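You operate a simulated robot arm through the tools that you are given. There is no shell and no other tool. Be economical: measure what you need, move in short steps, check, and stop when the job is done.

You are at the controls of a simulated robot arm. One attempt, no reset.

## Task
Open the purple drawer, put the dark orange tile in the inside of the purple drawer, then shut the drawer. Put the square amber jar on the top of the packing table. Open the grey drawer, put the teal tile from the bright green tile on the top of the packing table, then shut the drawer. Put the green paperweight on the top of the long bench away on the top of the packing table. Open the orange drawer. Do these in any order. Set down upright: square amber jar.

It is judged by the outcome, as a careful person would: the job done as asked, and still so three seconds after it is handed in. It fails if anything else is knocked over, pushed out of place, dropped, spilled or broken.

## Robot
A 7-joint arm with a vacuum gripper on a trunk, on a base that drives. Base frame: it is fixed to the floor where the robot stands at the start and does not move with it; the origin is under the middle of the robot, x ahead of it, y to its left, z up; the surface under the hand at the start is at about z = 0.85. Readings come in m, rad, newtons and seconds.
With the tool pointing down near the work surface it reaches from about 0.1 to 0.64 m from the robot's upright axis, wherever it stands. Its first joint turns from -2.007 to 2.007 rad. Places, roughly: dark orange tile (6x6x2 cm) [-0.1, 0.5, 0.9]; green paperweight (6x6x6 cm) [-2, -0.5, 0.9]; grey drawer [0.2, 0.5, 0.7]; inside of the purple drawer [0.6, 0.2, 0.7]; orange drawer [2.4, -1.2, 0.7]; purple drawer [0.6, 0.2, 0.7]; square amber jar (6x6x8 cm) [0.1, 0.5, 0.9]; teal tile (6x6x2 cm) [0, 0.5, 0.7]; top of the packing table [2.5, -1.3, 0.8]. Payload 2.55 kg.
Tool frame: the origin (TCP) lies in the middle of the cups' lips, and z points out of the cups. The gripper has 1 cup of 0.044 m across, covering 0.044 by 0.044 m (tool x, y); the bellows give 0.02 m. With the vacuum on, a cup seals on a smooth face that it is pressed against (1 to 4 N); it does not hold porous or soft things. The pull reaches 55 N.
Orientation is that of the tool frame in the base frame, as a unit quaternion [w, x, y, z]. With the cups facing straight down, the tool's x points along the base's -x, its y along +y and its z along -z.

## Interface
- The arm moves only by the tool apply_moves. Its arguments are lists of equal length, an entry for each row: "rot": the turn, a rotation vector about the tool's x, y, z in rad, a list of three; "xyz": the shift along the tool's x, y, z in m, a list of three; "vacuum": the vacuum: 1 switches it on, 0 off. In form: {"rot": [[wx, wy, wz], ...], "xyz": [[x, y, z], ...], "vacuum": [vacuum, ...]}. A call has 1 to 12 rows; each row is the pose to reach, as a shift and turn from the pose commanded when the call began, along the tool's axes at that moment. Rows are played at 5 a second. More than 0.05 m and 0.15 rad between two rows, or a gripper value outside its range, and nothing of the call is played. A pose out of reach is approached as far as the arm can. The call stops where the force on the tool passes 40 N (or 10 N more than at its start, if that is more) or the arm is blocked; 0.2 s more then pass. The pull builds up within a second once a cup has sealed. Time passes only in rows, and 0.2 s behind the last, so rows that repeat a pose give it time. It gives the time, the measured TCP pose, the force on the tool (base axes) and the pull of the vacuum at its end, in the units of the frame above (readings bear some noise), with the torque about the TCP (base axes, N m) and any sound that the robot's microphone picked up.
- Cameras (640 x 400 px; columns grow to the right, rows downward): "scene" is now at [-0.0072, 0.2033, 1.8053]; the picture's right is [0.43, -0.90, 0.00], its down [-0.84, -0.40, -0.36] and it looks along [0.33, 0.16, -0.93] (base axes); focal length 252 px, centre (320, 200). "wrist" rides on the gripper at [0.081, 0.006, -0.173] in the tool frame; the picture's right is [-0.08, 1.00, 0.00], its down [-0.89, -0.07, -0.45] and it looks along [-0.44, -0.04, 0.90] (tool axes); focal length 256 px, centre (320, 200). There is no depth. A picture from a camera that has moved, and an enlarged one, comes with that camera's place and axes in the base frame and with its lens.
- camera(camera): a new picture of that camera. The clock stands still meanwhile.
- raise_lower(by): slides the trunk up (or, below 0, down) by that many m; the arm and the scene camera ride with it, the base frame stays. It gives what a move gives, with no picture.
- drive_base(legs): drives the robot by 1 to 6 legs, each [ahead, left, turn to the left] in m, m and rad, along the robot's own axes; the way and the turn of a leg run together, so that a leg with both is an arc; at most 1.5 m and 3.142 rad a leg. The arm and the cameras ride along, it lands a little off, and it stops where it bumps. It gives what a move gives.
- head_to(pan, tilt): turns the head with the scene camera to pan (to the left, within 2.705 rad either way) and tilt (down, from -0.506 to 1.204), counted from straight ahead of the robot. It gives what a move gives.
- zoom(camera, box): a new picture of the part [left, top, right, bottom] of that camera's present view, enlarged. The clock stands still meanwhile.
- close_job(): hands the job in; it is judged then, once.

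Go step by step. Nothing tells you exact positions but the pictures and the camera data: compare them with the known pose of the tool, close in by small moves and look again before you grip or let go. The budget is 196 turns and 166 pictures, counting those below and the enlarged ones. Unless the task says otherwise, let go and move clear before handing in.

The tools are called by a JSON object that holds its "api" and its "payload". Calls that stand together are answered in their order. apply_moves: Moves the arm, as the interface text tells. Its arguments: {"type":"object","properties":{"rot":{"type":"array","items":{"type":"array","items":{"type":"number"}}},"xyz":{"type":"array","items":{"type":"array","items":{"type":"number"}}},"vacuum":{"type":"array","items":{"type":"number"}}},"required":["rot","xyz","vacuum"]} The other tools are called the same way: raise_lower (by) slides the trunk up or down; drive_base (legs) drives the base; head_to (pan, tilt) turns the head that bears the scene camera; camera (camera) takes a picture; zoom (camera, box) takes an enlarged picture of a part of a camera's view; close_job () hands the job in.

At the start:

```text
time_s: 0.0
position: [0.3961, 0.2535, 1.0699]
tool_rot: [0.0, 0.0, 1.0, 0.0]
wrist_force: [0.1, 0.3, -0.5]
wrist_torque: [-0.05, 0.0, 0.0]
pull: 0.0
trunk travel left (down, up): [-0.925, 0.065]
robot x, y, heading: [0.0007, -0.0041, 0.005]
head pan, tilt: [0.447, 1.201]
```

scene: 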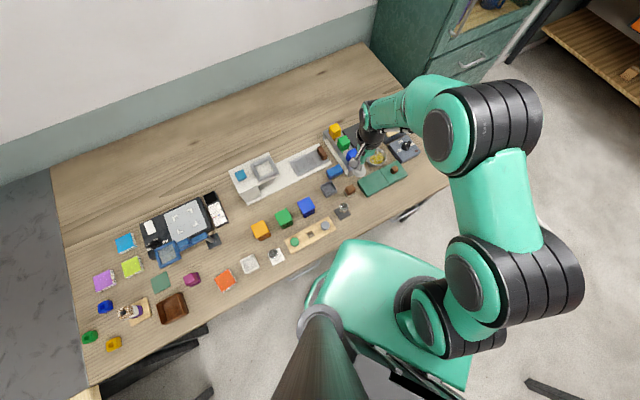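
wrist: 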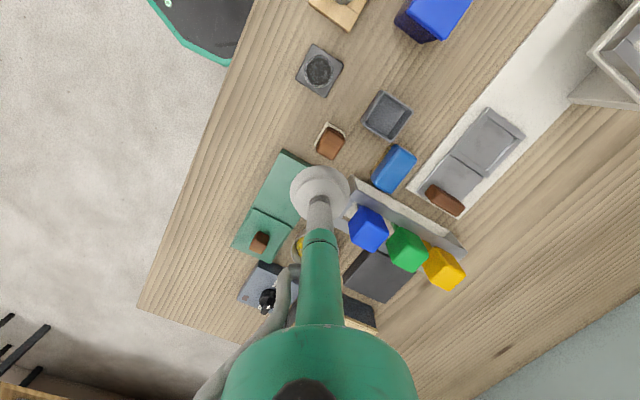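

I see a long bench cluttered with small items, with the arm above it. I'll look around with the head first to find the drawers and the objects.

{"api": "zoom", "payload": {"camera": "scene", "box": [60, 180, 260, 360]}}

{"api": "zoom", "payload": {"camera": "scene", "box": [220, 110, 440, 260]}}

{"api": "head_to", "payload": {"pan": 0.6, "tilt": 0.6}}

{"api": "camera", "payload": {"camera": "scene"}}

{"api": "head_to", "payload": {"pan": -0.4, "tilt": 0.5}}

{"api": "camera", "payload": {"camera": "scene"}}

```text
2.22 times, centred on (160, 270) of scene
camera zoom: at [-0.0072, 0.2033, 1.8053], right [0.43, -0.9, 0.0], down [-0.84, -0.4, -0.36], along [0.33, 0.16, -0.93], focal length 559 px, centre (676, 44)
```

zoom: 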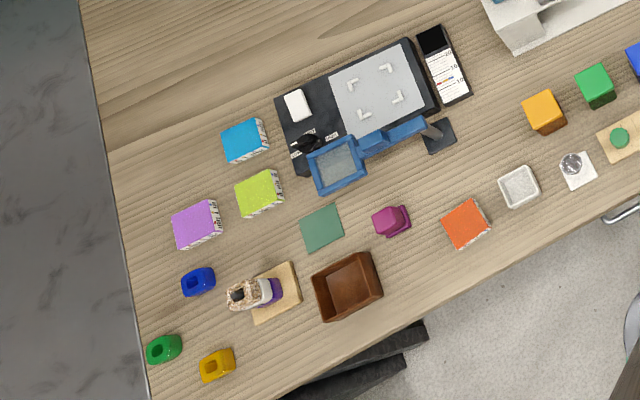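

```text
2.67 times, centred on (330, 185) of scene
camera zoom: at [-0.0072, 0.2033, 1.8053], right [0.43, -0.9, 0.0], down [-0.84, -0.4, -0.36], along [0.33, 0.16, -0.93], focal length 671 px, centre (293, 240)
```

zoom: 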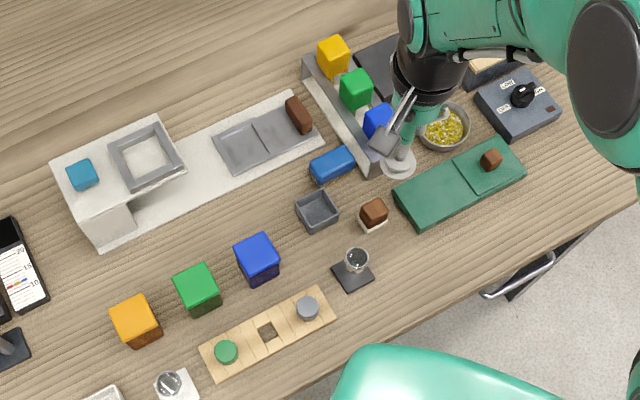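

```text
time_s: 1.0
position: [0.3959, 0.2535, 1.0701]
tool_rot: [0.0, 0.0, 1.0, 0.0]
wrist_force: [-0.3, 0.1, 1.3]
wrist_torque: [0.02, 0.0, 0.04]
pull: 0.1
trunk travel left (down, up): [-0.925, 0.065]
robot x, y, heading: [-0.0019, -0.0007, -0.001]
head pan, tilt: [0.6, 0.6]
```

```text
161 pictures are left
camera scene: at [0.0153, 0.229, 1.8498], right [0.56, -0.83, 0.0], down [-0.47, -0.32, -0.82], along [0.68, 0.47, -0.57], focal length 252 px, centre (320, 200)
```

scene: 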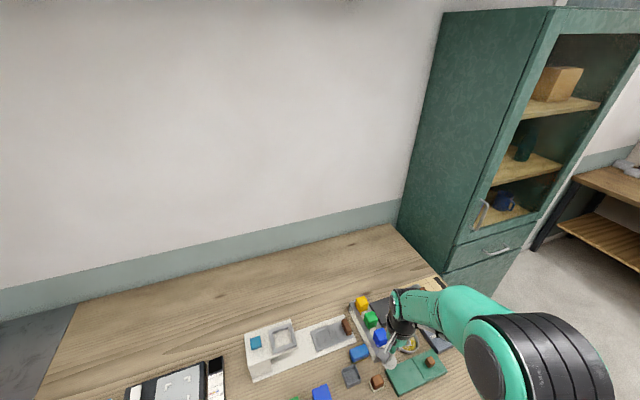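

```text
time_s: 2.3
position: [0.3959, 0.2522, 1.0696]
tool_rot: [0.0, 0.0, 1.0, 0.0]
wrist_force: [0.1, 0.5, 0.9]
wrist_torque: [0.02, 0.01, -0.01]
pull: 0.0
trunk travel left (down, up): [-0.925, 0.065]
robot x, y, heading: [-0.0026, 0.0017, 0.003]
head pan, tilt: [-0.4, 0.499]
```

```text
160 pictures are left
camera scene: at [0.0262, 0.1438, 1.859], right [-0.39, -0.92, 0.0], down [-0.44, 0.19, -0.88], along [0.81, -0.34, -0.48], focal length 252 px, centre (320, 200)
```

scene: 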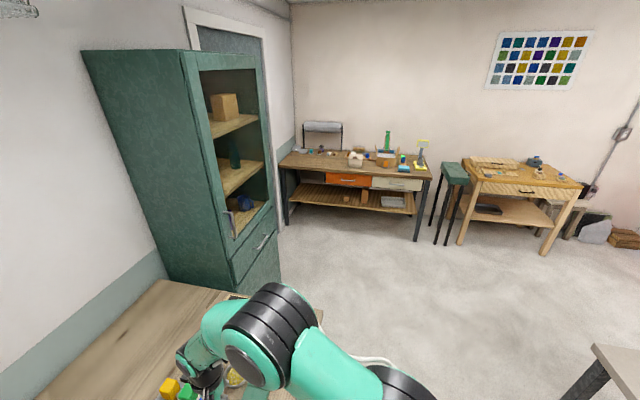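

The packing table with its orange drawer stands to the right at the back. Next I look for the long bench behind the robot and at the front of the near bench.

{"api": "head_to", "payload": {"pan": -2.6, "tilt": 0.4}}

{"api": "camera", "payload": {"camera": "scene"}}

{"api": "head_to", "payload": {"pan": 2.2, "tilt": 0.5}}

{"api": "camera", "payload": {"camera": "scene"}}

{"api": "head_to", "payload": {"pan": -1.4, "tilt": 0.5}}

{"api": "camera", "payload": {"camera": "scene"}}

```text
time_s: 4.3
position: [0.3957, 0.2518, 1.0693]
tool_rot: [0.0, -0.001, 1.0, 0.0]
wrist_force: [0.0, 0.2, -0.8]
wrist_torque: [-0.01, 0.03, 0.01]
pull: 0.1
trunk travel left (down, up): [-0.925, 0.065]
robot x, y, heading: [-0.0009, 0.0004, -0.003]
head pan, tilt: [-2.601, 0.4]
```

```text
159 pictures are left
camera scene: at [-0.137, 0.1313, 1.8681], right [-0.52, 0.86, 0.0], down [0.33, 0.2, -0.92], along [-0.79, -0.47, -0.39], focal length 252 px, centre (320, 200)
```

scene: 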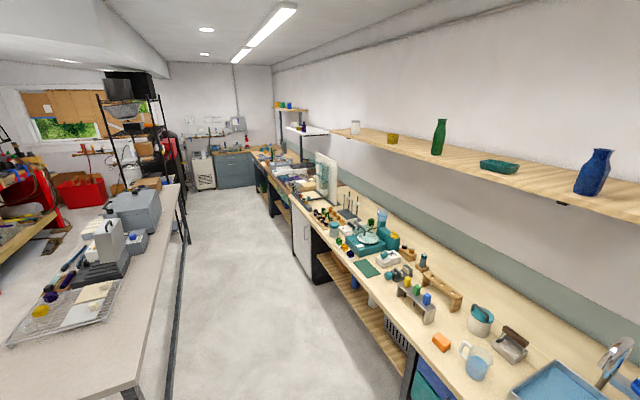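

```text
time_s: 8.1
position: [0.3969, 0.2531, 1.0696]
tool_rot: [0.0, 0.001, 1.0, 0.0]
wrist_force: [0.9, -0.4, 0.2]
wrist_torque: [-0.01, -0.01, -0.02]
pull: 0.1
trunk travel left (down, up): [-0.925, 0.065]
robot x, y, heading: [-0.0032, 0.0013, -0.0]
head pan, tilt: [2.201, 0.499]
```

```text
158 pictures are left
camera scene: at [-0.1112, 0.2526, 1.859], right [0.81, 0.59, 0.0], down [0.28, -0.39, -0.88], along [-0.52, 0.71, -0.48], focal length 252 px, centre (320, 200)
```

scene: 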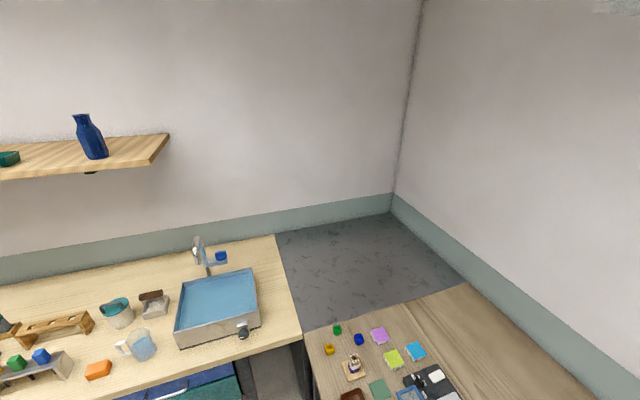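

```text
time_s: 11.1
position: [0.3964, 0.2526, 1.0691]
tool_rot: [0.0, 0.0, 1.0, 0.0]
wrist_force: [0.3, -0.3, 0.1]
wrist_torque: [-0.02, 0.01, 0.05]
pull: 0.1
trunk travel left (down, up): [-0.925, 0.065]
robot x, y, heading: [0.0036, 0.0002, -0.002]
head pan, tilt: [-1.4, 0.499]
```

```text
157 pictures are left
camera scene: at [-0.0421, 0.0894, 1.859], right [-0.99, -0.17, 0.0], down [-0.08, 0.47, -0.88], along [0.15, -0.87, -0.48], focal length 252 px, centre (320, 200)
```

scene: 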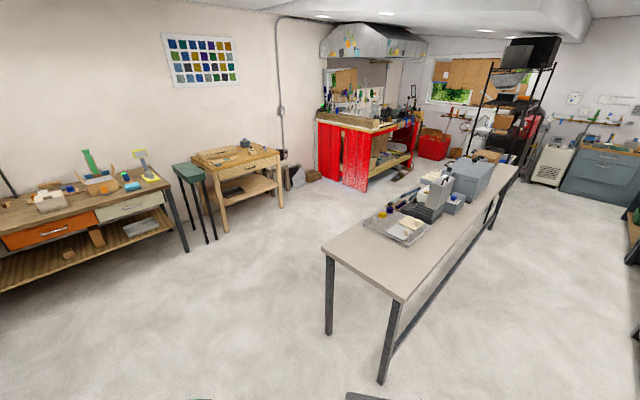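

The near bench is rotated by about 0.945 rad to me, the long bench lies to the left-behind, and an island stands behind me. I'll back off a little and square up to the near bench to see its drawer fronts.

{"api": "drive_base", "payload": {"legs": [[-0.15, -0.2, 0], [0, 0, 0.945]]}}

{"api": "head_to", "payload": {"pan": 0, "tilt": 1.1}}

{"api": "camera", "payload": {"camera": "scene"}}

```text
time_s: 15.4
position: [-0.1252, 0.2673, 1.0698]
tool_rot: [0.0, -0.455, 0.89, 0.0]
wrist_force: [-0.6, -1.0, -0.3]
wrist_torque: [-0.02, 0.0, 0.02]
pull: 0.2
trunk travel left (down, up): [-0.925, 0.065]
robot x, y, heading: [-0.1507, -0.204, 0.943]
head pan, tilt: [-1.4, 0.499]
```

```text
time_s: 16.9
position: [-0.1261, 0.2675, 1.069]
tool_rot: [0.0, -0.456, 0.89, 0.001]
wrist_force: [-0.1, 0.3, 0.3]
wrist_torque: [0.01, 0.01, -0.03]
pull: 0.1
trunk travel left (down, up): [-0.925, 0.065]
robot x, y, heading: [-0.1525, -0.2032, 0.943]
head pan, tilt: [0.0, 1.1]
```

```text
156 pictures are left
camera scene: at [-0.2915, -0.0928, 1.8113], right [0.81, -0.59, 0.0], down [-0.52, -0.72, -0.45], along [0.27, 0.37, -0.89], focal length 252 px, centre (320, 200)
```

scene: 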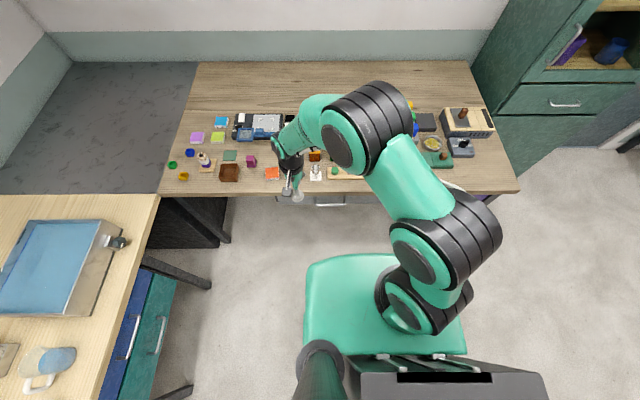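

The arm hides the drawer fronts, with one handle visible below the edge. I'll back off further, and slightly left to stay clear of the island, then look at the drawer fronts at a shallower angle.

{"api": "drive_base", "payload": {"legs": [[-0.45, 0.2, 0]]}}

{"api": "head_to", "payload": {"pan": 0, "tilt": 0.85}}

{"api": "camera", "payload": {"camera": "scene"}}

{"api": "camera", "payload": {"camera": "wrist"}}

```text
time_s: 19.8
position: [-0.5518, 0.0258, 1.0693]
tool_rot: [0.0, -0.463, 0.886, 0.0]
wrist_force: [0.2, 0.1, -0.9]
wrist_torque: [-0.04, 0.03, 0.0]
pull: 0.1
trunk travel left (down, up): [-0.925, 0.065]
robot x, y, heading: [-0.5666, -0.4409, 0.962]
head pan, tilt: [0.0, 1.1]
```

```text
time_s: 20.5
position: [-0.5512, 0.0271, 1.0691]
tool_rot: [0.0, -0.464, 0.886, 0.0]
wrist_force: [0.0, 0.3, 0.5]
wrist_torque: [-0.03, 0.02, -0.01]
pull: 0.2
trunk travel left (down, up): [-0.925, 0.065]
robot x, y, heading: [-0.5687, -0.4447, 0.963]
head pan, tilt: [0.0, 0.85]
```

```text
155 pictures are left
camera scene: at [-0.7026, -0.3245, 1.829], right [0.82, -0.57, 0.0], down [-0.43, -0.62, -0.66], along [0.38, 0.54, -0.75], focal length 252 px, centre (320, 200)
```

scene: 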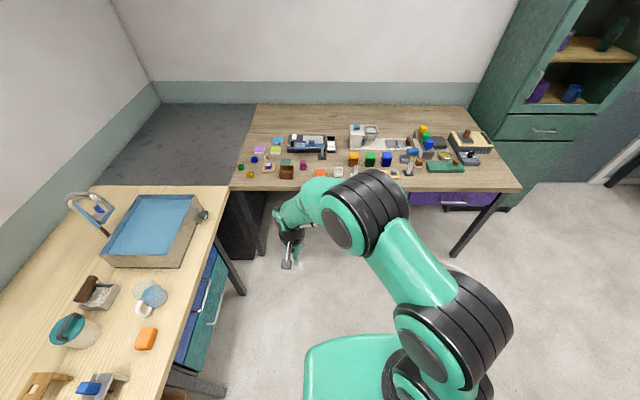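

```text
154 pictures are left
camera wrist: at [-0.6013, -0.0366, 1.2409], right [-0.77, 0.63, 0.0], down [0.57, 0.69, 0.45], along [0.28, 0.34, -0.9], focal length 256 px, centre (320, 200)
```

wrist: 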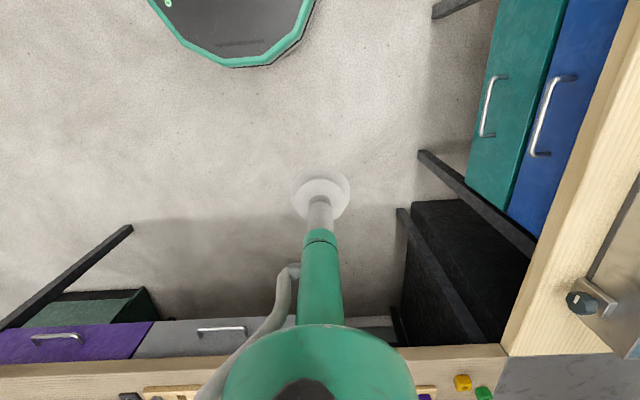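

I can see the purple and grey drawer fronts side by side, both with bar handles. I'll lower the trunk with the tool clear of the bench for a better view of the fronts.

{"api": "raise_lower", "payload": {"by": -0.3}}

{"api": "head_to", "payload": {"pan": -0.3, "tilt": 0.6}}

{"api": "camera", "payload": {"camera": "scene"}}

{"api": "camera", "payload": {"camera": "wrist"}}

```text
time_s: 23.5
position: [-0.5509, 0.0265, 0.7707]
tool_rot: [0.0, -0.464, 0.886, 0.001]
wrist_force: [0.6, -0.6, 0.3]
wrist_torque: [0.03, 0.03, -0.01]
pull: 0.1
trunk travel left (down, up): [-0.625, 0.365]
robot x, y, heading: [-0.5709, -0.4422, 0.962]
head pan, tilt: [0.0, 0.85]
```

```text
time_s: 24.3
position: [-0.5521, 0.0269, 0.7687]
tool_rot: [0.0, -0.463, 0.886, 0.0]
wrist_force: [-0.6, -0.3, 0.2]
wrist_torque: [-0.02, -0.02, 0.02]
pull: 0.1
trunk travel left (down, up): [-0.625, 0.365]
robot x, y, heading: [-0.5735, -0.4477, 0.964]
head pan, tilt: [-0.3, 0.6]
```

```text
153 pictures are left
camera scene: at [-0.6778, -0.3344, 1.5498], right [0.62, -0.79, 0.0], down [-0.45, -0.35, -0.82], along [0.65, 0.51, -0.57], focal length 252 px, centre (320, 200)
```

scene: 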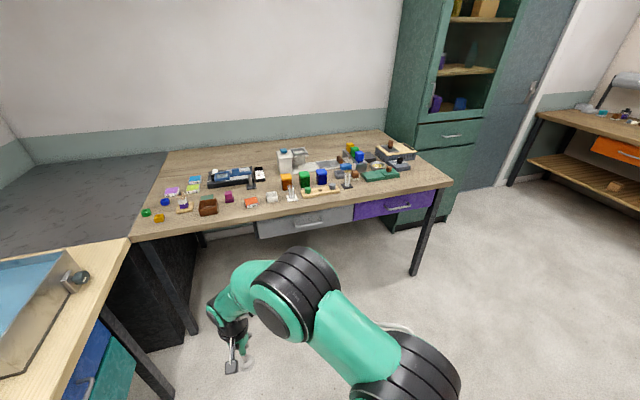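

```text
152 pictures are left
camera wrist: at [-0.6013, -0.0367, 0.9409], right [-0.77, 0.63, 0.0], down [0.57, 0.69, 0.45], along [0.28, 0.34, -0.9], focal length 256 px, centre (320, 200)
```

wrist: 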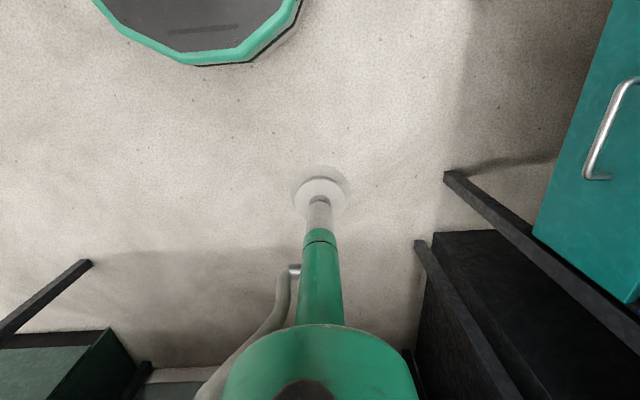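

Now a good view of both fronts; I zoom in to measure them.

{"api": "zoom", "payload": {"camera": "scene", "box": [240, 160, 460, 260]}}

{"api": "zoom", "payload": {"camera": "scene", "box": [130, 140, 310, 250]}}

```text
2.91 times, centred on (350, 210) of scene
camera zoom: at [-0.6778, -0.3344, 1.5498], right [0.62, -0.79, 0.0], down [-0.45, -0.35, -0.82], along [0.65, 0.51, -0.57], focal length 732 px, centre (233, 171)
```

zoom: 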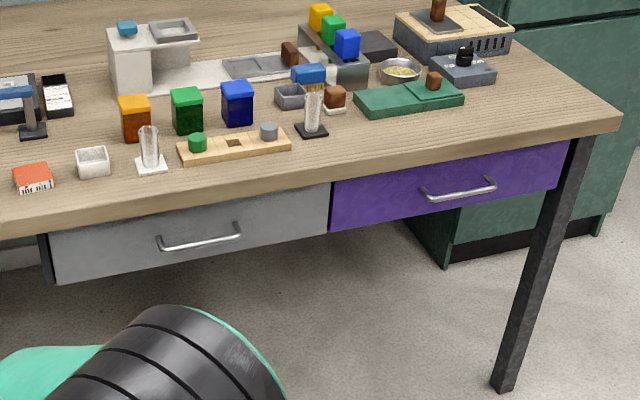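

```text
3.56 times, centred on (220, 195) of scene
camera zoom: at [-0.6778, -0.3344, 1.5498], right [0.62, -0.79, 0.0], down [-0.45, -0.35, -0.82], along [0.65, 0.51, -0.57], focal length 894 px, centre (676, 218)
```

zoom: 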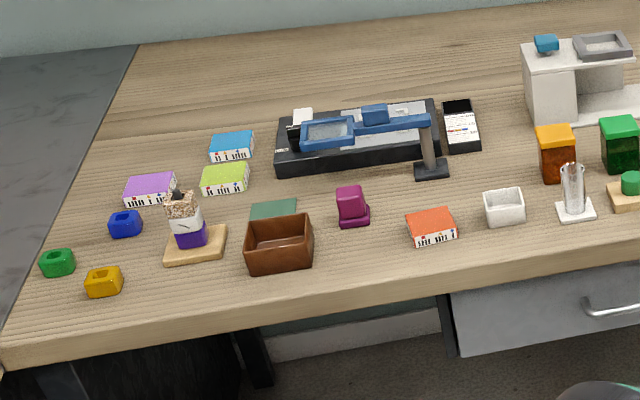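

The purple front spans about u 0.11–0.60 (along the bench) and z 0.68–0.81, with its handle in the middle. I'll turn the tool to point horizontally forward so I can suck onto the front beside the handle.

{"api": "apply_moves", "payload": {"rot": [[0, -0.1428, 0], [0, -0.2856, 0], [0, -0.4284, 0], [0, -0.5712, 0], [0, -0.714, 0], [0, -0.8568, 0], [0, -0.9996, 0], [0, -1.1424, 0], [0, -1.2852, 0], [0, -1.428, 0], [0, -1.5708, 0], [0, -1.5708, 0]], "xyz": [[-0.014, -0.01, 0], [-0.028, -0.02, 0], [-0.042, -0.03, 0], [-0.056, -0.04, 0], [-0.07, -0.05, 0], [-0.084, -0.06, 0], [-0.098, -0.07, 0], [-0.112, -0.08, 0], [-0.126, -0.09, 0], [-0.14, -0.1, 0], [-0.154, -0.11, 0], [-0.154, -0.11, 0]], "vacuum": [0, 0, 0, 0, 0, 0, 0, 0, 0, 0, 0, 0]}}

{"api": "camera", "payload": {"camera": "scene"}}

```text
time_s: 26.9
position: [-0.3112, 0.233, 0.8135]
tool_rot: [0.619, -0.332, 0.635, 0.323]
wrist_force: [0.8, 4.4, 5.9]
wrist_torque: [-0.66, 0.46, -0.25]
pull: 0.1
out of reach, approached as far as the arm can: row 9, 10, 11, 12
trunk travel left (down, up): [-0.625, 0.365]
robot x, y, heading: [-0.5715, -0.4433, 0.959]
head pan, tilt: [-0.3, 0.6]
```

```text
149 pictures are left
camera scene: at [-0.6775, -0.3334, 1.55], right [0.62, -0.79, 0.0], down [-0.45, -0.35, -0.82], along [0.65, 0.51, -0.57], focal length 252 px, centre (320, 200)
```

scene: 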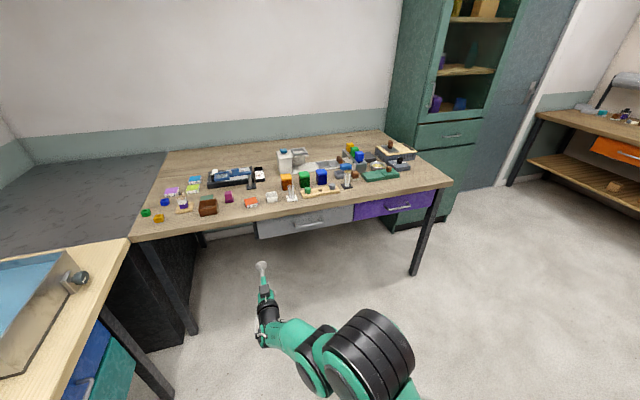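

The tool points forward at about 0.70 m from the axis, slightly short of what was commanded. I'll settle it to a reachable pose, lower and a bit farther out.

{"api": "apply_moves", "payload": {"rot": [[0, 0, 0], [0, 0, 0], [0, 0, 0]], "xyz": [[0.03, 0.0, 0.02], [0.06, 0, 0.04], [0.07, 0, 0.04]], "vacuum": [0, 0, 0]}}

```text
time_s: 27.7
position: [-0.2859, 0.2713, 0.7397]
tool_rot: [0.624, -0.329, 0.629, 0.326]
wrist_force: [-0.2, -0.4, 0.3]
wrist_torque: [-0.03, 0.02, -0.02]
pull: 0.1
out of reach, approached as far as the arm can: row 1, 3
trunk travel left (down, up): [-0.625, 0.365]
robot x, y, heading: [-0.5696, -0.4408, 0.966]
head pan, tilt: [-0.3, 0.6]
```

The tool is now horizontal at z 0.74. To keep the base clear of the island I'll stand left of the purple drawer and reach to the right, so I shift the TCP to the robot's right side.

{"api": "apply_moves", "payload": {"rot": [[0, 0, 0], [0, 0, 0], [0, 0, 0], [0, 0, 0], [0, 0, 0], [0, 0, 0], [0, 0, 0], [0, 0, 0], [0, 0, 0], [0, 0, 0], [0, 0, 0]], "xyz": [[0, -0.043, -0.009], [0, -0.086, -0.018], [0, -0.129, -0.027], [0, -0.172, -0.036], [0, -0.215, -0.045], [0, -0.258, -0.054], [0, -0.301, -0.063], [0, -0.344, -0.072], [0, -0.387, -0.081], [0, -0.43, -0.09], [0, -0.47, -0.1]], "vacuum": [0, 0, 0, 0, 0, 0, 0, 0, 0, 0, 0]}}

{"api": "drive_base", "payload": {"legs": [[0.05, -0.12, -0.02]]}}

{"api": "camera", "payload": {"camera": "scene"}}

{"api": "camera", "payload": {"camera": "wrist"}}

```text
time_s: 30.1
position: [-0.1147, 0.1034, 0.7678]
tool_rot: [0.642, -0.251, 0.679, 0.254]
wrist_force: [0.7, -0.5, -0.1]
wrist_torque: [-0.01, 0.02, 0.0]
pull: 0.0
out of reach, approached as far as the arm can: row 1, 2, 3, 4, 5, 6, 7, 8, 9, 10, 11
trunk travel left (down, up): [-0.625, 0.365]
robot x, y, heading: [-0.5689, -0.4434, 0.961]
head pan, tilt: [-0.3, 0.6]
```

```text
time_s: 31.4
position: [0.0268, 0.0635, 0.7676]
tool_rot: [0.644, -0.245, 0.681, 0.248]
wrist_force: [0.2, 0.0, 0.6]
wrist_torque: [-0.01, -0.02, 0.0]
pull: 0.0
trunk travel left (down, up): [-0.625, 0.365]
robot x, y, heading: [-0.4389, -0.4755, 0.939]
head pan, tilt: [-0.3, 0.6]
```

```text
148 pictures are left
camera scene: at [-0.5453, -0.362, 1.55], right [0.6, -0.8, 0.0], down [-0.45, -0.34, -0.82], along [0.66, 0.49, -0.57], focal length 252 px, centre (320, 200)
```

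scene: 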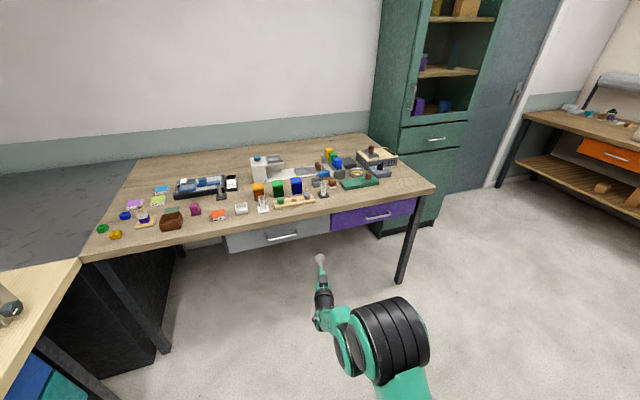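

```text
147 pictures are left
camera wrist: at [-0.1104, -0.0447, 0.6947], right [-0.65, 0.76, 0.1], down [-0.25, -0.33, 0.91], along [0.72, 0.56, 0.4], focal length 256 px, centre (320, 200)
```

wrist: 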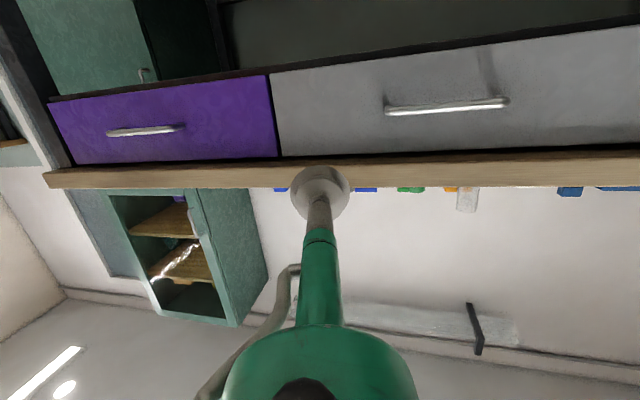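

Reaching sideways at this trunk height twists the tool, as the wrist is at its limit. I'll raise the hand relative to the body and lower the trunk instead, so the shoulder is nearer to the drawer's height.

{"api": "apply_moves", "payload": {"rot": [[-0.03, 0, 0], [-0.06, 0, 0], [-0.09, 0, 0], [-0.12, 0, 0], [-0.15, 0, 0], [-0.18, 0, 0], [-0.21, 0, 0], [-0.23, 0, 0]], "xyz": [[-0.038, 0, -0.005], [-0.076, 0, -0.01], [-0.114, 0, -0.015], [-0.152, 0, -0.02], [-0.19, 0, -0.025], [-0.228, 0, -0.03], [-0.266, 0, -0.035], [-0.304, 0, -0.04]], "vacuum": [0, 0, 0, 0, 0, 0, 0, 0]}}

{"api": "raise_lower", "payload": {"by": -0.3}}

{"api": "camera", "payload": {"camera": "scene"}}

```text
time_s: 33.2
position: [-0.0505, 0.0982, 1.0684]
tool_rot: [0.615, -0.279, 0.668, 0.312]
wrist_force: [-1.1, -0.4, -0.6]
wrist_torque: [0.0, -0.02, -0.02]
pull: 0.0
out of reach, approached as far as the arm can: row 1, 2, 3, 4, 5, 6, 7, 8
trunk travel left (down, up): [-0.625, 0.365]
robot x, y, heading: [-0.4403, -0.4743, 0.936]
head pan, tilt: [-0.3, 0.6]
```

```text
time_s: 36.2
position: [-0.048, 0.0988, 0.7698]
tool_rot: [0.615, -0.279, 0.668, 0.313]
wrist_force: [0.3, 0.1, 0.6]
wrist_torque: [-0.05, -0.02, 0.02]
pull: 0.1
trunk travel left (down, up): [-0.325, 0.665]
robot x, y, heading: [-0.4409, -0.475, 0.939]
head pan, tilt: [-0.3, 0.6]
```

```text
146 pictures are left
camera scene: at [-0.5467, -0.3617, 1.2499], right [0.6, -0.8, 0.0], down [-0.45, -0.34, -0.83], along [0.66, 0.49, -0.56], focal length 252 px, centre (320, 200)
```

scene: 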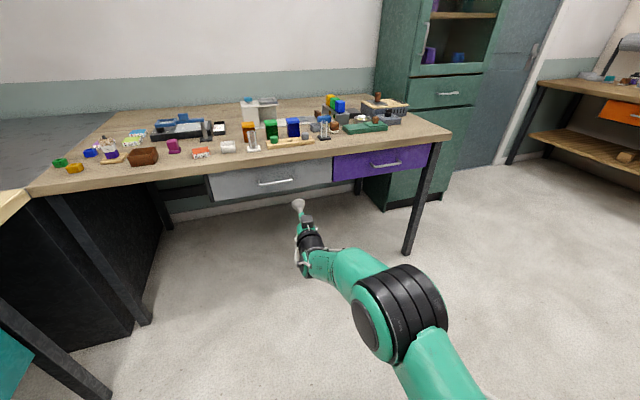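

The shoulder is now lower. I test how much freedom there is: fix the tool's direction while pulling the hand back a bit.

{"api": "apply_moves", "payload": {"rot": [[-0.02, 0, 0], [-0.04, 0, 0], [-0.06, 0, 0], [-0.08, 0, 0]], "xyz": [[0, 0, -0.04], [0, 0, -0.08], [0, 0, -0.12], [0, 0, -0.15]], "vacuum": [0, 0, 0, 0]}}

```text
time_s: 37.2
position: [-0.1336, 0.0236, 0.7929]
tool_rot: [0.618, -0.31, 0.652, 0.31]
wrist_force: [0.2, 0.5, 1.3]
wrist_torque: [0.0, 0.01, -0.01]
pull: 0.2
out of reach, approached as far as the arm can: row 1, 2, 3, 4
trunk travel left (down, up): [-0.325, 0.665]
robot x, y, heading: [-0.4432, -0.4712, 0.939]
head pan, tilt: [-0.3, 0.6]
```

The hand can pull in to 0.58 m now. Next I test moving it to the right with the tool still pointing along the drawer's axis.

{"api": "apply_moves", "payload": {"rot": [[-0.03, 0.02, 0], [-0.03, 0.04, 0], [-0.03, 0.04, 0], [-0.03, 0.04, 0], [-0.03, 0.04, 0], [-0.03, 0.04, 0]], "xyz": [[0, -0.04, 0], [0.01, -0.08, 0], [0.02, -0.12, 0], [0.03, -0.16, 0], [0.04, -0.2, 0], [0.04, -0.24, 0]], "vacuum": [0, 0, 0, 0, 0, 0]}}

{"api": "camera", "payload": {"camera": "scene"}}

```text
time_s: 38.6
position: [-0.0937, 0.0004, 0.7551]
tool_rot: [0.614, -0.293, 0.68, 0.273]
wrist_force: [0.9, -0.6, -0.1]
wrist_torque: [-0.01, -0.02, -0.02]
pull: 0.1
out of reach, approached as far as the arm can: row 1, 2, 3, 4, 5, 6
trunk travel left (down, up): [-0.325, 0.665]
robot x, y, heading: [-0.4423, -0.4712, 0.939]
head pan, tilt: [-0.3, 0.6]
```

```text
145 pictures are left
camera scene: at [-0.5465, -0.3615, 1.2499], right [0.6, -0.8, 0.0], down [-0.45, -0.34, -0.82], along [0.66, 0.49, -0.57], focal length 252 px, centre (320, 200)
```

scene: 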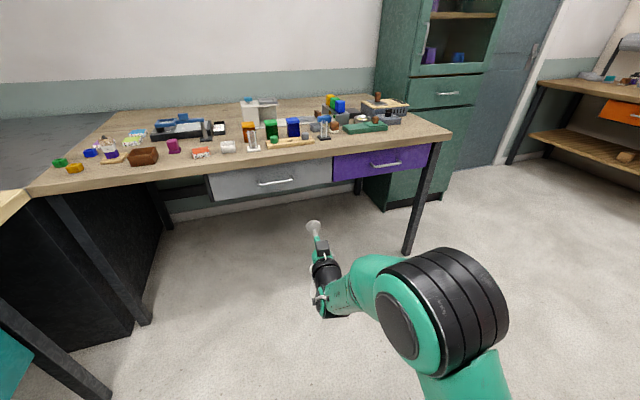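

Moving right twists the tool again, so I'll stand straight in front of the attach point and pull mostly with the arm. First I check how much room the island leaves behind me.

{"api": "head_to", "payload": {"pan": -2.0, "tilt": 0.9}}

{"api": "camera", "payload": {"camera": "scene"}}

```text
time_s: 40.4
position: [-0.0942, -0.0005, 0.7559]
tool_rot: [0.614, -0.293, 0.68, 0.273]
wrist_force: [-0.5, -0.1, 0.5]
wrist_torque: [-0.04, 0.0, 0.01]
pull: 0.0
trunk travel left (down, up): [-0.325, 0.665]
robot x, y, heading: [-0.4412, -0.4722, 0.941]
head pan, tilt: [-2.0, 0.901]
```

```text
144 pictures are left
camera scene: at [-0.5806, -0.4804, 1.2251], right [-0.87, -0.49, 0.0], down [-0.38, 0.68, -0.62], along [0.3, -0.54, -0.78], focal length 252 px, centre (320, 200)
```

scene: 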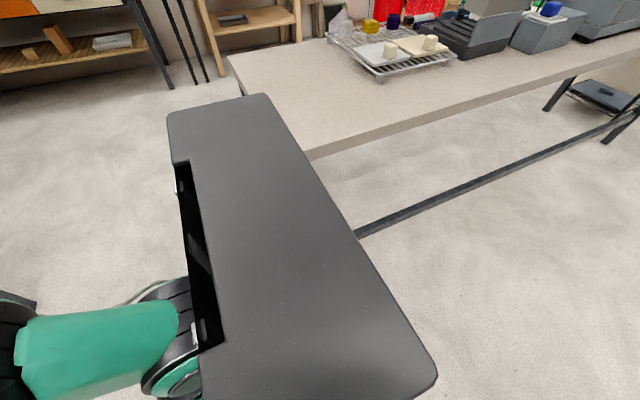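

The column leaves about 0.15–0.2 m behind the robot's centre and the island's corner is near u 0.22, n −0.82. I'll test how far out the hand reaches with the tool level and straight.

{"api": "apply_moves", "payload": {"rot": [[-0.02, -0.015, 0], [-0.04, -0.03, 0], [-0.06, -0.045, 0], [-0.08, -0.06, 0], [-0.1, -0.08, 0], [-0.12, -0.095, 0], [-0.12, -0.095, 0]], "xyz": [[-0.004, 0.005, 0.042], [-0.008, 0.01, 0.084], [-0.012, 0.015, 0.126], [-0.016, 0.02, 0.168], [-0.02, 0.025, 0.21], [-0.024, 0.03, 0.25], [-0.024, 0.03, 0.25]], "vacuum": [0, 0, 0, 0, 0, 0, 0]}}

```text
time_s: 42.0
position: [0.0086, 0.2182, 0.7553]
tool_rot: [0.63, -0.277, 0.653, 0.316]
wrist_force: [0.4, -0.2, -0.9]
wrist_torque: [0.03, -0.03, 0.01]
pull: 0.1
out of reach, approached as far as the arm can: row 1, 2, 3, 4, 5, 6, 7
trunk travel left (down, up): [-0.325, 0.665]
robot x, y, heading: [-0.4446, -0.4685, 0.941]
head pan, tilt: [-2.0, 0.901]
```

The hand reaches 0.82 m straight ahead, with about 0.24 m of stroke, and a small yaw error that I'll take out by turning the base. I retract a bit, then drive to in front of the purple drawer's left part.

{"api": "apply_moves", "payload": {"rot": [[0, 0, 0], [0, 0, 0], [0, 0, 0]], "xyz": [[0, 0, -0.04], [0, 0, -0.08], [0, 0, -0.12]], "vacuum": [0, 0, 0]}}

{"api": "drive_base", "payload": {"legs": [[0, 0, 0.075], [0.12, 0, 0], [0, -0.38, 0]]}}

{"api": "head_to", "payload": {"pan": -0.3, "tilt": 0.5}}

{"api": "camera", "payload": {"camera": "scene"}}

{"api": "camera", "payload": {"camera": "wrist"}}

```text
time_s: 42.8
position: [-0.0661, 0.1221, 0.7551]
tool_rot: [0.63, -0.278, 0.652, 0.317]
wrist_force: [-0.3, -0.6, -0.8]
wrist_torque: [0.02, -0.02, -0.03]
pull: 0.1
trunk travel left (down, up): [-0.325, 0.665]
robot x, y, heading: [-0.4452, -0.4739, 0.939]
head pan, tilt: [-2.0, 0.901]
```

```text
time_s: 46.5
position: [0.2718, 0.0527, 0.756]
tool_rot: [0.618, -0.301, 0.642, 0.339]
wrist_force: [0.4, -0.5, -0.1]
wrist_torque: [0.03, -0.05, -0.03]
pull: 0.0
trunk travel left (down, up): [-0.325, 0.665]
robot x, y, heading: [-0.062, -0.5681, 1.011]
head pan, tilt: [-2.0, 0.901]
```

```text
time_s: 48.2
position: [0.2721, 0.0527, 0.7566]
tool_rot: [0.619, -0.301, 0.642, 0.338]
wrist_force: [-0.4, 1.2, 0.2]
wrist_torque: [-0.05, 0.04, -0.02]
pull: 0.1
trunk travel left (down, up): [-0.325, 0.665]
robot x, y, heading: [-0.0571, -0.5731, 1.019]
head pan, tilt: [-0.3, 0.499]
```

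```text
143 pictures are left
camera scene: at [-0.1704, -0.4644, 1.259], right [0.65, -0.76, 0.0], down [-0.36, -0.31, -0.88], along [0.66, 0.57, -0.48], focal length 252 px, centre (320, 200)
```

scene: 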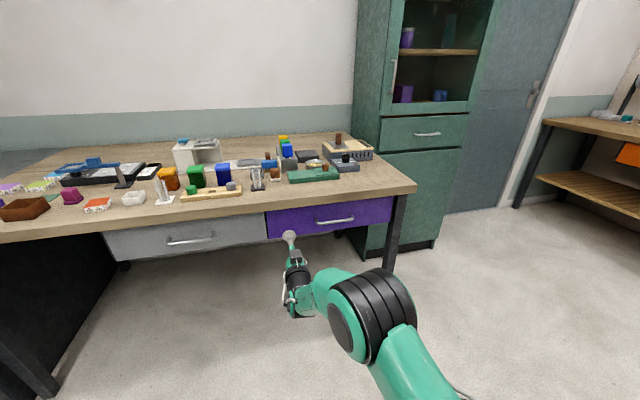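

```text
142 pictures are left
camera wrist: at [0.162, -0.081, 0.6751], right [-0.8, 0.59, 0.14], down [-0.16, -0.43, 0.89], along [0.58, 0.69, 0.44], focal length 256 px, centre (320, 200)
```

wrist: 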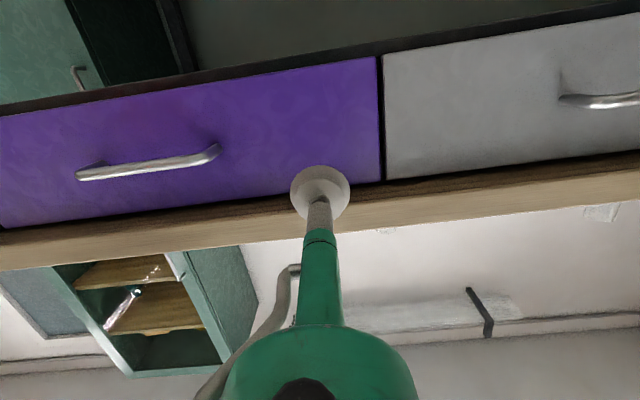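

The cup is at u 0.19, n 0.20, z 0.756, facing the purple front left of its handle. I close in slowly with the vacuum on.

{"api": "apply_moves", "payload": {"rot": [[0, 0, 0], [0, 0, 0], [0, 0, 0], [0, 0, 0], [0, 0, 0]], "xyz": [[0.01, 0, 0.03], [0.01, 0, 0.06], [0.01, 0, 0.075], [0.01, 0, 0.085], [0.01, 0, 0.09]], "vacuum": [1, 1, 1, 1, 1]}}

{"api": "camera", "payload": {"camera": "wrist"}}

```text
time_s: 49.4
position: [0.3249, 0.1255, 0.7451]
tool_rot: [0.619, -0.3, 0.642, 0.338]
wrist_force: [0.1, 0.0, 0.2]
wrist_torque: [-0.05, 0.03, 0.03]
pull: 0.2
trunk travel left (down, up): [-0.325, 0.665]
robot x, y, heading: [-0.0602, -0.5681, 1.011]
head pan, tilt: [-0.3, 0.499]
```

```text
141 pictures are left
camera wrist: at [0.2147, -0.0079, 0.6647], right [-0.8, 0.59, 0.14], down [-0.16, -0.43, 0.89], along [0.58, 0.69, 0.44], focal length 256 px, centre (320, 200)
```

wrist: 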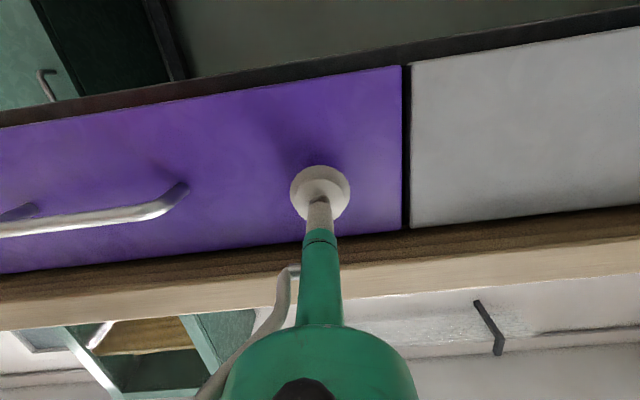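

Almost touching: the cup's shadow is close. I advance in small steps.

{"api": "apply_moves", "payload": {"rot": [[0, 0, 0], [0, 0, 0], [0, 0, 0], [0, 0, 0], [0, 0, 0]], "xyz": [[0, 0, 0.006], [0, 0, 0.012], [0, 0, 0.018], [0, 0, 0.022], [0, 0, 0.022]], "vacuum": [1, 1, 1, 1, 1]}}

```text
time_s: 50.6
position: [0.3374, 0.1427, 0.7461]
tool_rot: [0.619, -0.299, 0.643, 0.339]
wrist_force: [1.4, 0.0, 1.5]
wrist_torque: [0.27, -0.02, 0.56]
pull: 55.0
trunk travel left (down, up): [-0.325, 0.665]
robot x, y, heading: [-0.0632, -0.5689, 1.01]
head pan, tilt: [-0.3, 0.499]
```

Sealed with full pull. I pull the drawer out with the arm.

{"api": "apply_moves", "payload": {"rot": [[0, 0, 0], [0, 0, 0], [0, 0, 0], [0, 0, 0], [0, 0, 0], [0, 0, 0]], "xyz": [[0, 0, -0.005], [0, 0, -0.015], [0, 0, -0.03], [0, 0, -0.05], [0, 0, -0.07], [0, 0, -0.09]], "vacuum": [1, 1, 1, 1, 1, 1]}}

{"api": "camera", "payload": {"camera": "scene"}}

```text
time_s: 52.0
position: [0.2854, 0.0688, 0.7451]
tool_rot: [0.616, -0.3, 0.646, 0.338]
wrist_force: [8.6, -6.4, -8.5]
wrist_torque: [0.41, -0.42, 0.53]
pull: 54.9
trunk travel left (down, up): [-0.325, 0.665]
robot x, y, heading: [-0.0622, -0.5665, 1.007]
head pan, tilt: [-0.3, 0.499]
```

```text
140 pictures are left
camera scene: at [-0.1692, -0.4646, 1.259], right [0.65, -0.76, 0.0], down [-0.36, -0.31, -0.88], along [0.66, 0.57, -0.48], focal length 252 px, centre (320, 200)
```

scene: 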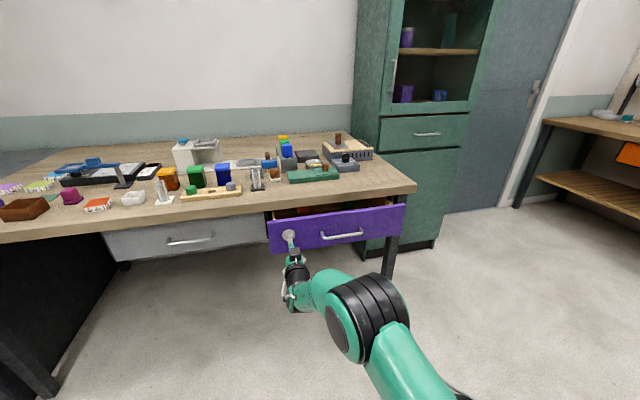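

The drawer opens. I keep pulling for another 12 cm.

{"api": "apply_moves", "payload": {"rot": [[0, 0, 0], [0, 0, 0], [0, 0, 0], [0, 0, 0], [0, 0, 0], [0, 0, 0]], "xyz": [[0, 0, -0.02], [0, 0, -0.04], [0, 0, -0.06], [0, 0, -0.08], [0, 0, -0.1], [0, 0, -0.12]], "vacuum": [1, 1, 1, 1, 1, 1]}}

{"api": "camera", "payload": {"camera": "scene"}}

```text
time_s: 53.4
position: [0.2359, -0.0013, 0.7446]
tool_rot: [0.615, -0.299, 0.647, 0.337]
wrist_force: [18.8, -14.5, -11.5]
wrist_torque: [0.68, -0.23, 0.52]
pull: 55.3
out of reach, approached as far as the arm can: row 5, 6
trunk travel left (down, up): [-0.325, 0.665]
robot x, y, heading: [-0.0611, -0.5694, 1.01]
head pan, tilt: [-0.3, 0.499]
```

```text
139 pictures are left
camera scene: at [-0.1678, -0.4653, 1.2593], right [0.65, -0.76, 0.0], down [-0.36, -0.31, -0.88], along [0.66, 0.57, -0.48], focal length 252 px, centre (320, 200)
```

scene: 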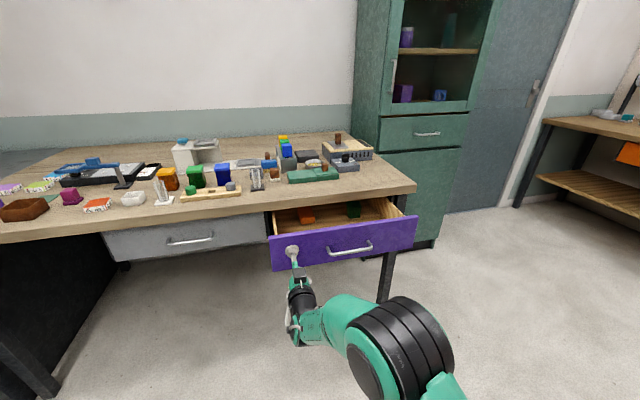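

The drawer is out about 18 cm, with a few things at its back. That is enough for the tile, so I release it and ease the cup off.

{"api": "apply_moves", "payload": {"rot": [[0, 0, 0], [0, 0, 0], [0, 0, 0], [0, 0, 0]], "xyz": [[0, 0, 0], [0, 0, 0], [0, 0, -0.01], [0, 0, -0.02]], "vacuum": [1, 0, 0, 0]}}

{"api": "zoom", "payload": {"camera": "scene", "box": [240, 170, 440, 290]}}

```text
time_s: 54.4
position: [0.2336, 0.0031, 0.7464]
tool_rot: [0.615, -0.301, 0.645, 0.339]
wrist_force: [0.1, -0.6, -0.1]
wrist_torque: [0.02, -0.02, 0.02]
pull: 0.0
out of reach, approached as far as the arm can: row 3, 4
trunk travel left (down, up): [-0.325, 0.665]
robot x, y, heading: [-0.0604, -0.5698, 1.014]
head pan, tilt: [-0.3, 0.499]
```

```text
3.20 times, centred on (340, 230) of scene
camera zoom: at [-0.1706, -0.4643, 1.259], right [0.65, -0.76, 0.0], down [-0.36, -0.31, -0.88], along [0.66, 0.57, -0.48], focal length 805 px, centre (256, 104)
```

zoom: 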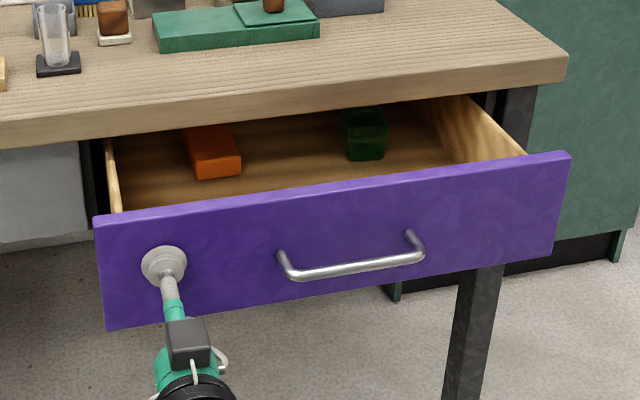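

The cup is free. I back away, slide left to stand before the tile, raise the trunk and then turn the tool down again.

{"api": "drive_base", "payload": {"legs": [[-0.03, 0, 0], [0, 0.5, -0.07]]}}

{"api": "raise_lower", "payload": {"by": 0.5}}

{"api": "apply_moves", "payload": {"rot": [[0, 0.14, 0], [0, 0.28, 0], [0, 0.42, 0], [0, 0.56, 0], [0, 0.7, 0], [0, 0.84, 0], [0, 0.98, 0], [0, 1.12, 0], [0, 1.26, 0], [0, 1.4, 0], [0, 1.5, 0], [0, 1.565, 0]], "xyz": [[0.014, 0.01, -0.01], [0.028, 0.02, -0.02], [0.042, 0.03, -0.03], [0.056, 0.04, -0.04], [0.07, 0.05, -0.05], [0.084, 0.06, -0.06], [0.098, 0.07, -0.07], [0.112, 0.08, -0.08], [0.126, 0.09, -0.09], [0.14, 0.1, -0.1], [0.15, 0.1, -0.11], [0.15, 0.1, -0.12]], "vacuum": [0, 0, 0, 0, 0, 0, 0, 0, 0, 0, 0, 0]}}

{"api": "camera", "payload": {"camera": "scene"}}

```text
time_s: 57.7
position: [-0.1578, 0.2311, 0.7474]
tool_rot: [0.626, -0.28, 0.654, 0.318]
wrist_force: [-0.4, -0.1, 0.4]
wrist_torque: [0.01, 0.01, -0.01]
pull: 0.2
trunk travel left (down, up): [-0.325, 0.665]
robot x, y, heading: [-0.4864, -0.3168, 0.947]
head pan, tilt: [-0.3, 0.499]
```

```text
refused: 0.5 is not a number from -0.4 to 0.4
```

```text
time_s: 60.3
position: [-0.3224, 0.2003, 0.5984]
tool_rot: [-0.018, -0.423, 0.905, 0.027]
wrist_force: [0.4, -0.6, 0.1]
wrist_torque: [0.04, 0.01, -0.01]
pull: 0.2
out of reach, approached as far as the arm can: row 12
trunk travel left (down, up): [-0.325, 0.665]
robot x, y, heading: [-0.4898, -0.3205, 0.952]
head pan, tilt: [-0.3, 0.499]
```

```text
137 pictures are left
camera scene: at [-0.5903, -0.2074, 1.259], right [0.6, -0.8, 0.0], down [-0.38, -0.29, -0.88], along [0.7, 0.53, -0.48], focal length 252 px, centre (320, 200)
```

scene: 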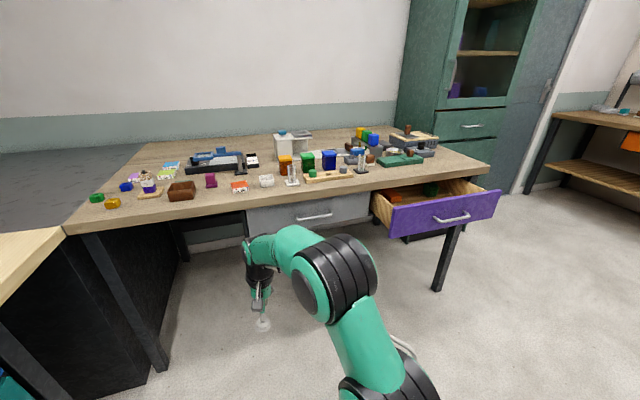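

The tool points down again, in free space before the bench. I raise the trunk and drive up to the bench so the tile comes into reach.

{"api": "raise_lower", "payload": {"by": 0.4}}

{"api": "raise_lower", "payload": {"by": 0.1}}

{"api": "drive_base", "payload": {"legs": [[0.38, 0, 0]]}}

{"api": "camera", "payload": {"camera": "wrist"}}

```text
time_s: 64.2
position: [-0.3231, 0.2009, 0.9982]
tool_rot: [-0.017, -0.423, 0.905, 0.028]
wrist_force: [0.1, 0.4, 0.7]
wrist_torque: [0.0, -0.03, -0.01]
pull: 0.1
trunk travel left (down, up): [-0.725, 0.265]
robot x, y, heading: [-0.4877, -0.3154, 0.946]
head pan, tilt: [-0.3, 0.499]
```

```text
time_s: 65.5
position: [-0.3226, 0.1997, 1.0965]
tool_rot: [-0.017, -0.424, 0.905, 0.027]
wrist_force: [0.1, -0.7, 0.5]
wrist_torque: [0.02, -0.01, 0.02]
pull: 0.1
trunk travel left (down, up): [-0.825, 0.165]
robot x, y, heading: [-0.487, -0.3196, 0.95]
head pan, tilt: [-0.3, 0.499]
```

```text
time_s: 67.9
position: [-0.1055, 0.5078, 1.097]
tool_rot: [-0.017, -0.425, 0.905, 0.027]
wrist_force: [-0.1, 0.0, 0.4]
wrist_torque: [0.02, -0.02, 0.02]
pull: 0.0
trunk travel left (down, up): [-0.825, 0.165]
robot x, y, heading: [-0.266, -0.0134, 0.952]
head pan, tilt: [-0.3, 0.499]
```

```text
136 pictures are left
camera wrist: at [-0.1511, 0.443, 1.269], right [-0.72, 0.7, 0.06], down [0.65, 0.63, 0.43], along [0.26, 0.35, -0.9], focal length 256 px, centre (320, 200)
```

wrist: 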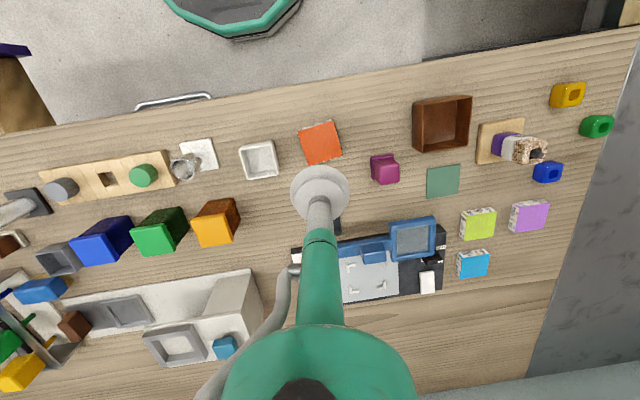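

The dark orange tile is almost under the cup, at about (-0.107, 0.527). I level the tool, come down halfway and look again.

{"api": "apply_moves", "payload": {"rot": [[0.03, -0.004, 0], [0.063, -0.008, 0], [0.063, -0.008, 0], [0.063, -0.008, 0]], "xyz": [[-0.005, 0.002, 0.03], [-0.01, 0.004, 0.07], [-0.015, 0.006, 0.11], [-0.015, 0.006, 0.13]], "vacuum": [0, 0, 0, 0]}}

{"api": "camera", "payload": {"camera": "wrist"}}

{"api": "zoom", "payload": {"camera": "scene", "box": [180, 160, 340, 260]}}

```text
time_s: 68.9
position: [-0.1053, 0.529, 0.9672]
tool_rot: [-0.001, -0.425, 0.905, 0.001]
wrist_force: [-0.2, -0.4, -0.2]
wrist_torque: [0.0, 0.01, 0.02]
pull: 0.1
trunk travel left (down, up): [-0.825, 0.165]
robot x, y, heading: [-0.2673, -0.0116, 0.954]
head pan, tilt: [-0.3, 0.499]
```

```text
135 pictures are left
camera wrist: at [-0.161, 0.4699, 1.1382], right [-0.72, 0.7, 0.0], down [0.62, 0.64, 0.45], along [0.31, 0.32, -0.9], focal length 256 px, centre (320, 200)
```

wrist: 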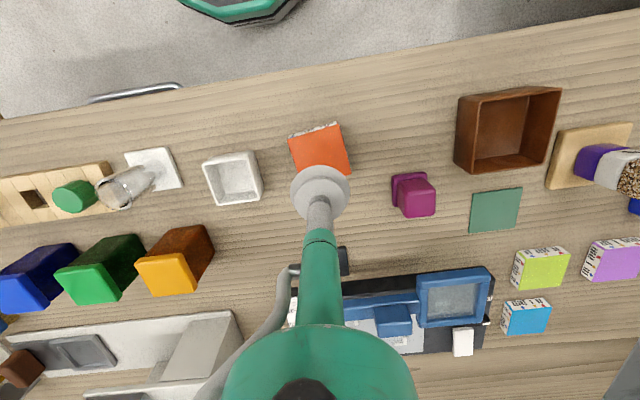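

```text
4.00 times, centred on (260, 210) of scene
camera zoom: at [-0.3721, 0.0989, 1.759], right [0.61, -0.79, 0.0], down [-0.38, -0.29, -0.88], along [0.7, 0.53, -0.48], focal length 1006 px, centre (560, 160)
```

zoom: 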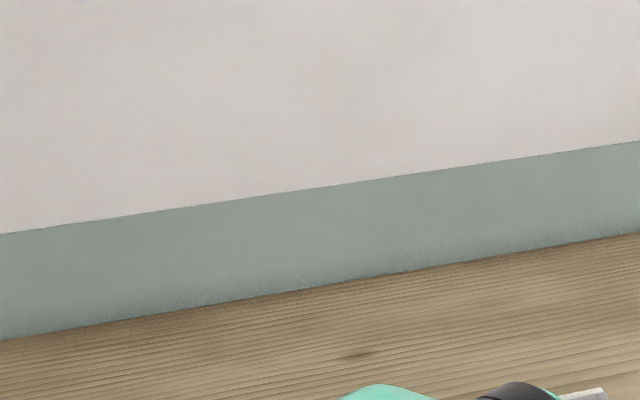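

The cup is centred over the tile. I lower with the vacuum on until it seals.

{"api": "apply_moves", "payload": {"rot": [[0, 0, 0], [0, 0, 0], [0, 0, 0], [0, 0, 0], [0, 0, 0], [0, 0, 0], [0, 0, 0]], "xyz": [[0, 0, 0.04], [0, 0, 0.075], [0, 0, 0.088], [0, 0, 0.094], [0, 0, 0.1], [0, 0, 0.106], [0, 0, 0.106]], "vacuum": [1, 1, 1, 1, 1, 1, 1]}}

```text
time_s: 70.5
position: [-0.1094, 0.5279, 0.8673]
tool_rot: [0.004, -0.426, 0.905, 0.004]
wrist_force: [0.9, -6.5, 34.1]
wrist_torque: [-0.52, 0.0, -0.02]
pull: 54.8
trunk travel left (down, up): [-0.825, 0.165]
robot x, y, heading: [-0.2664, -0.0151, 0.954]
head pan, tilt: [-0.3, 0.499]
```

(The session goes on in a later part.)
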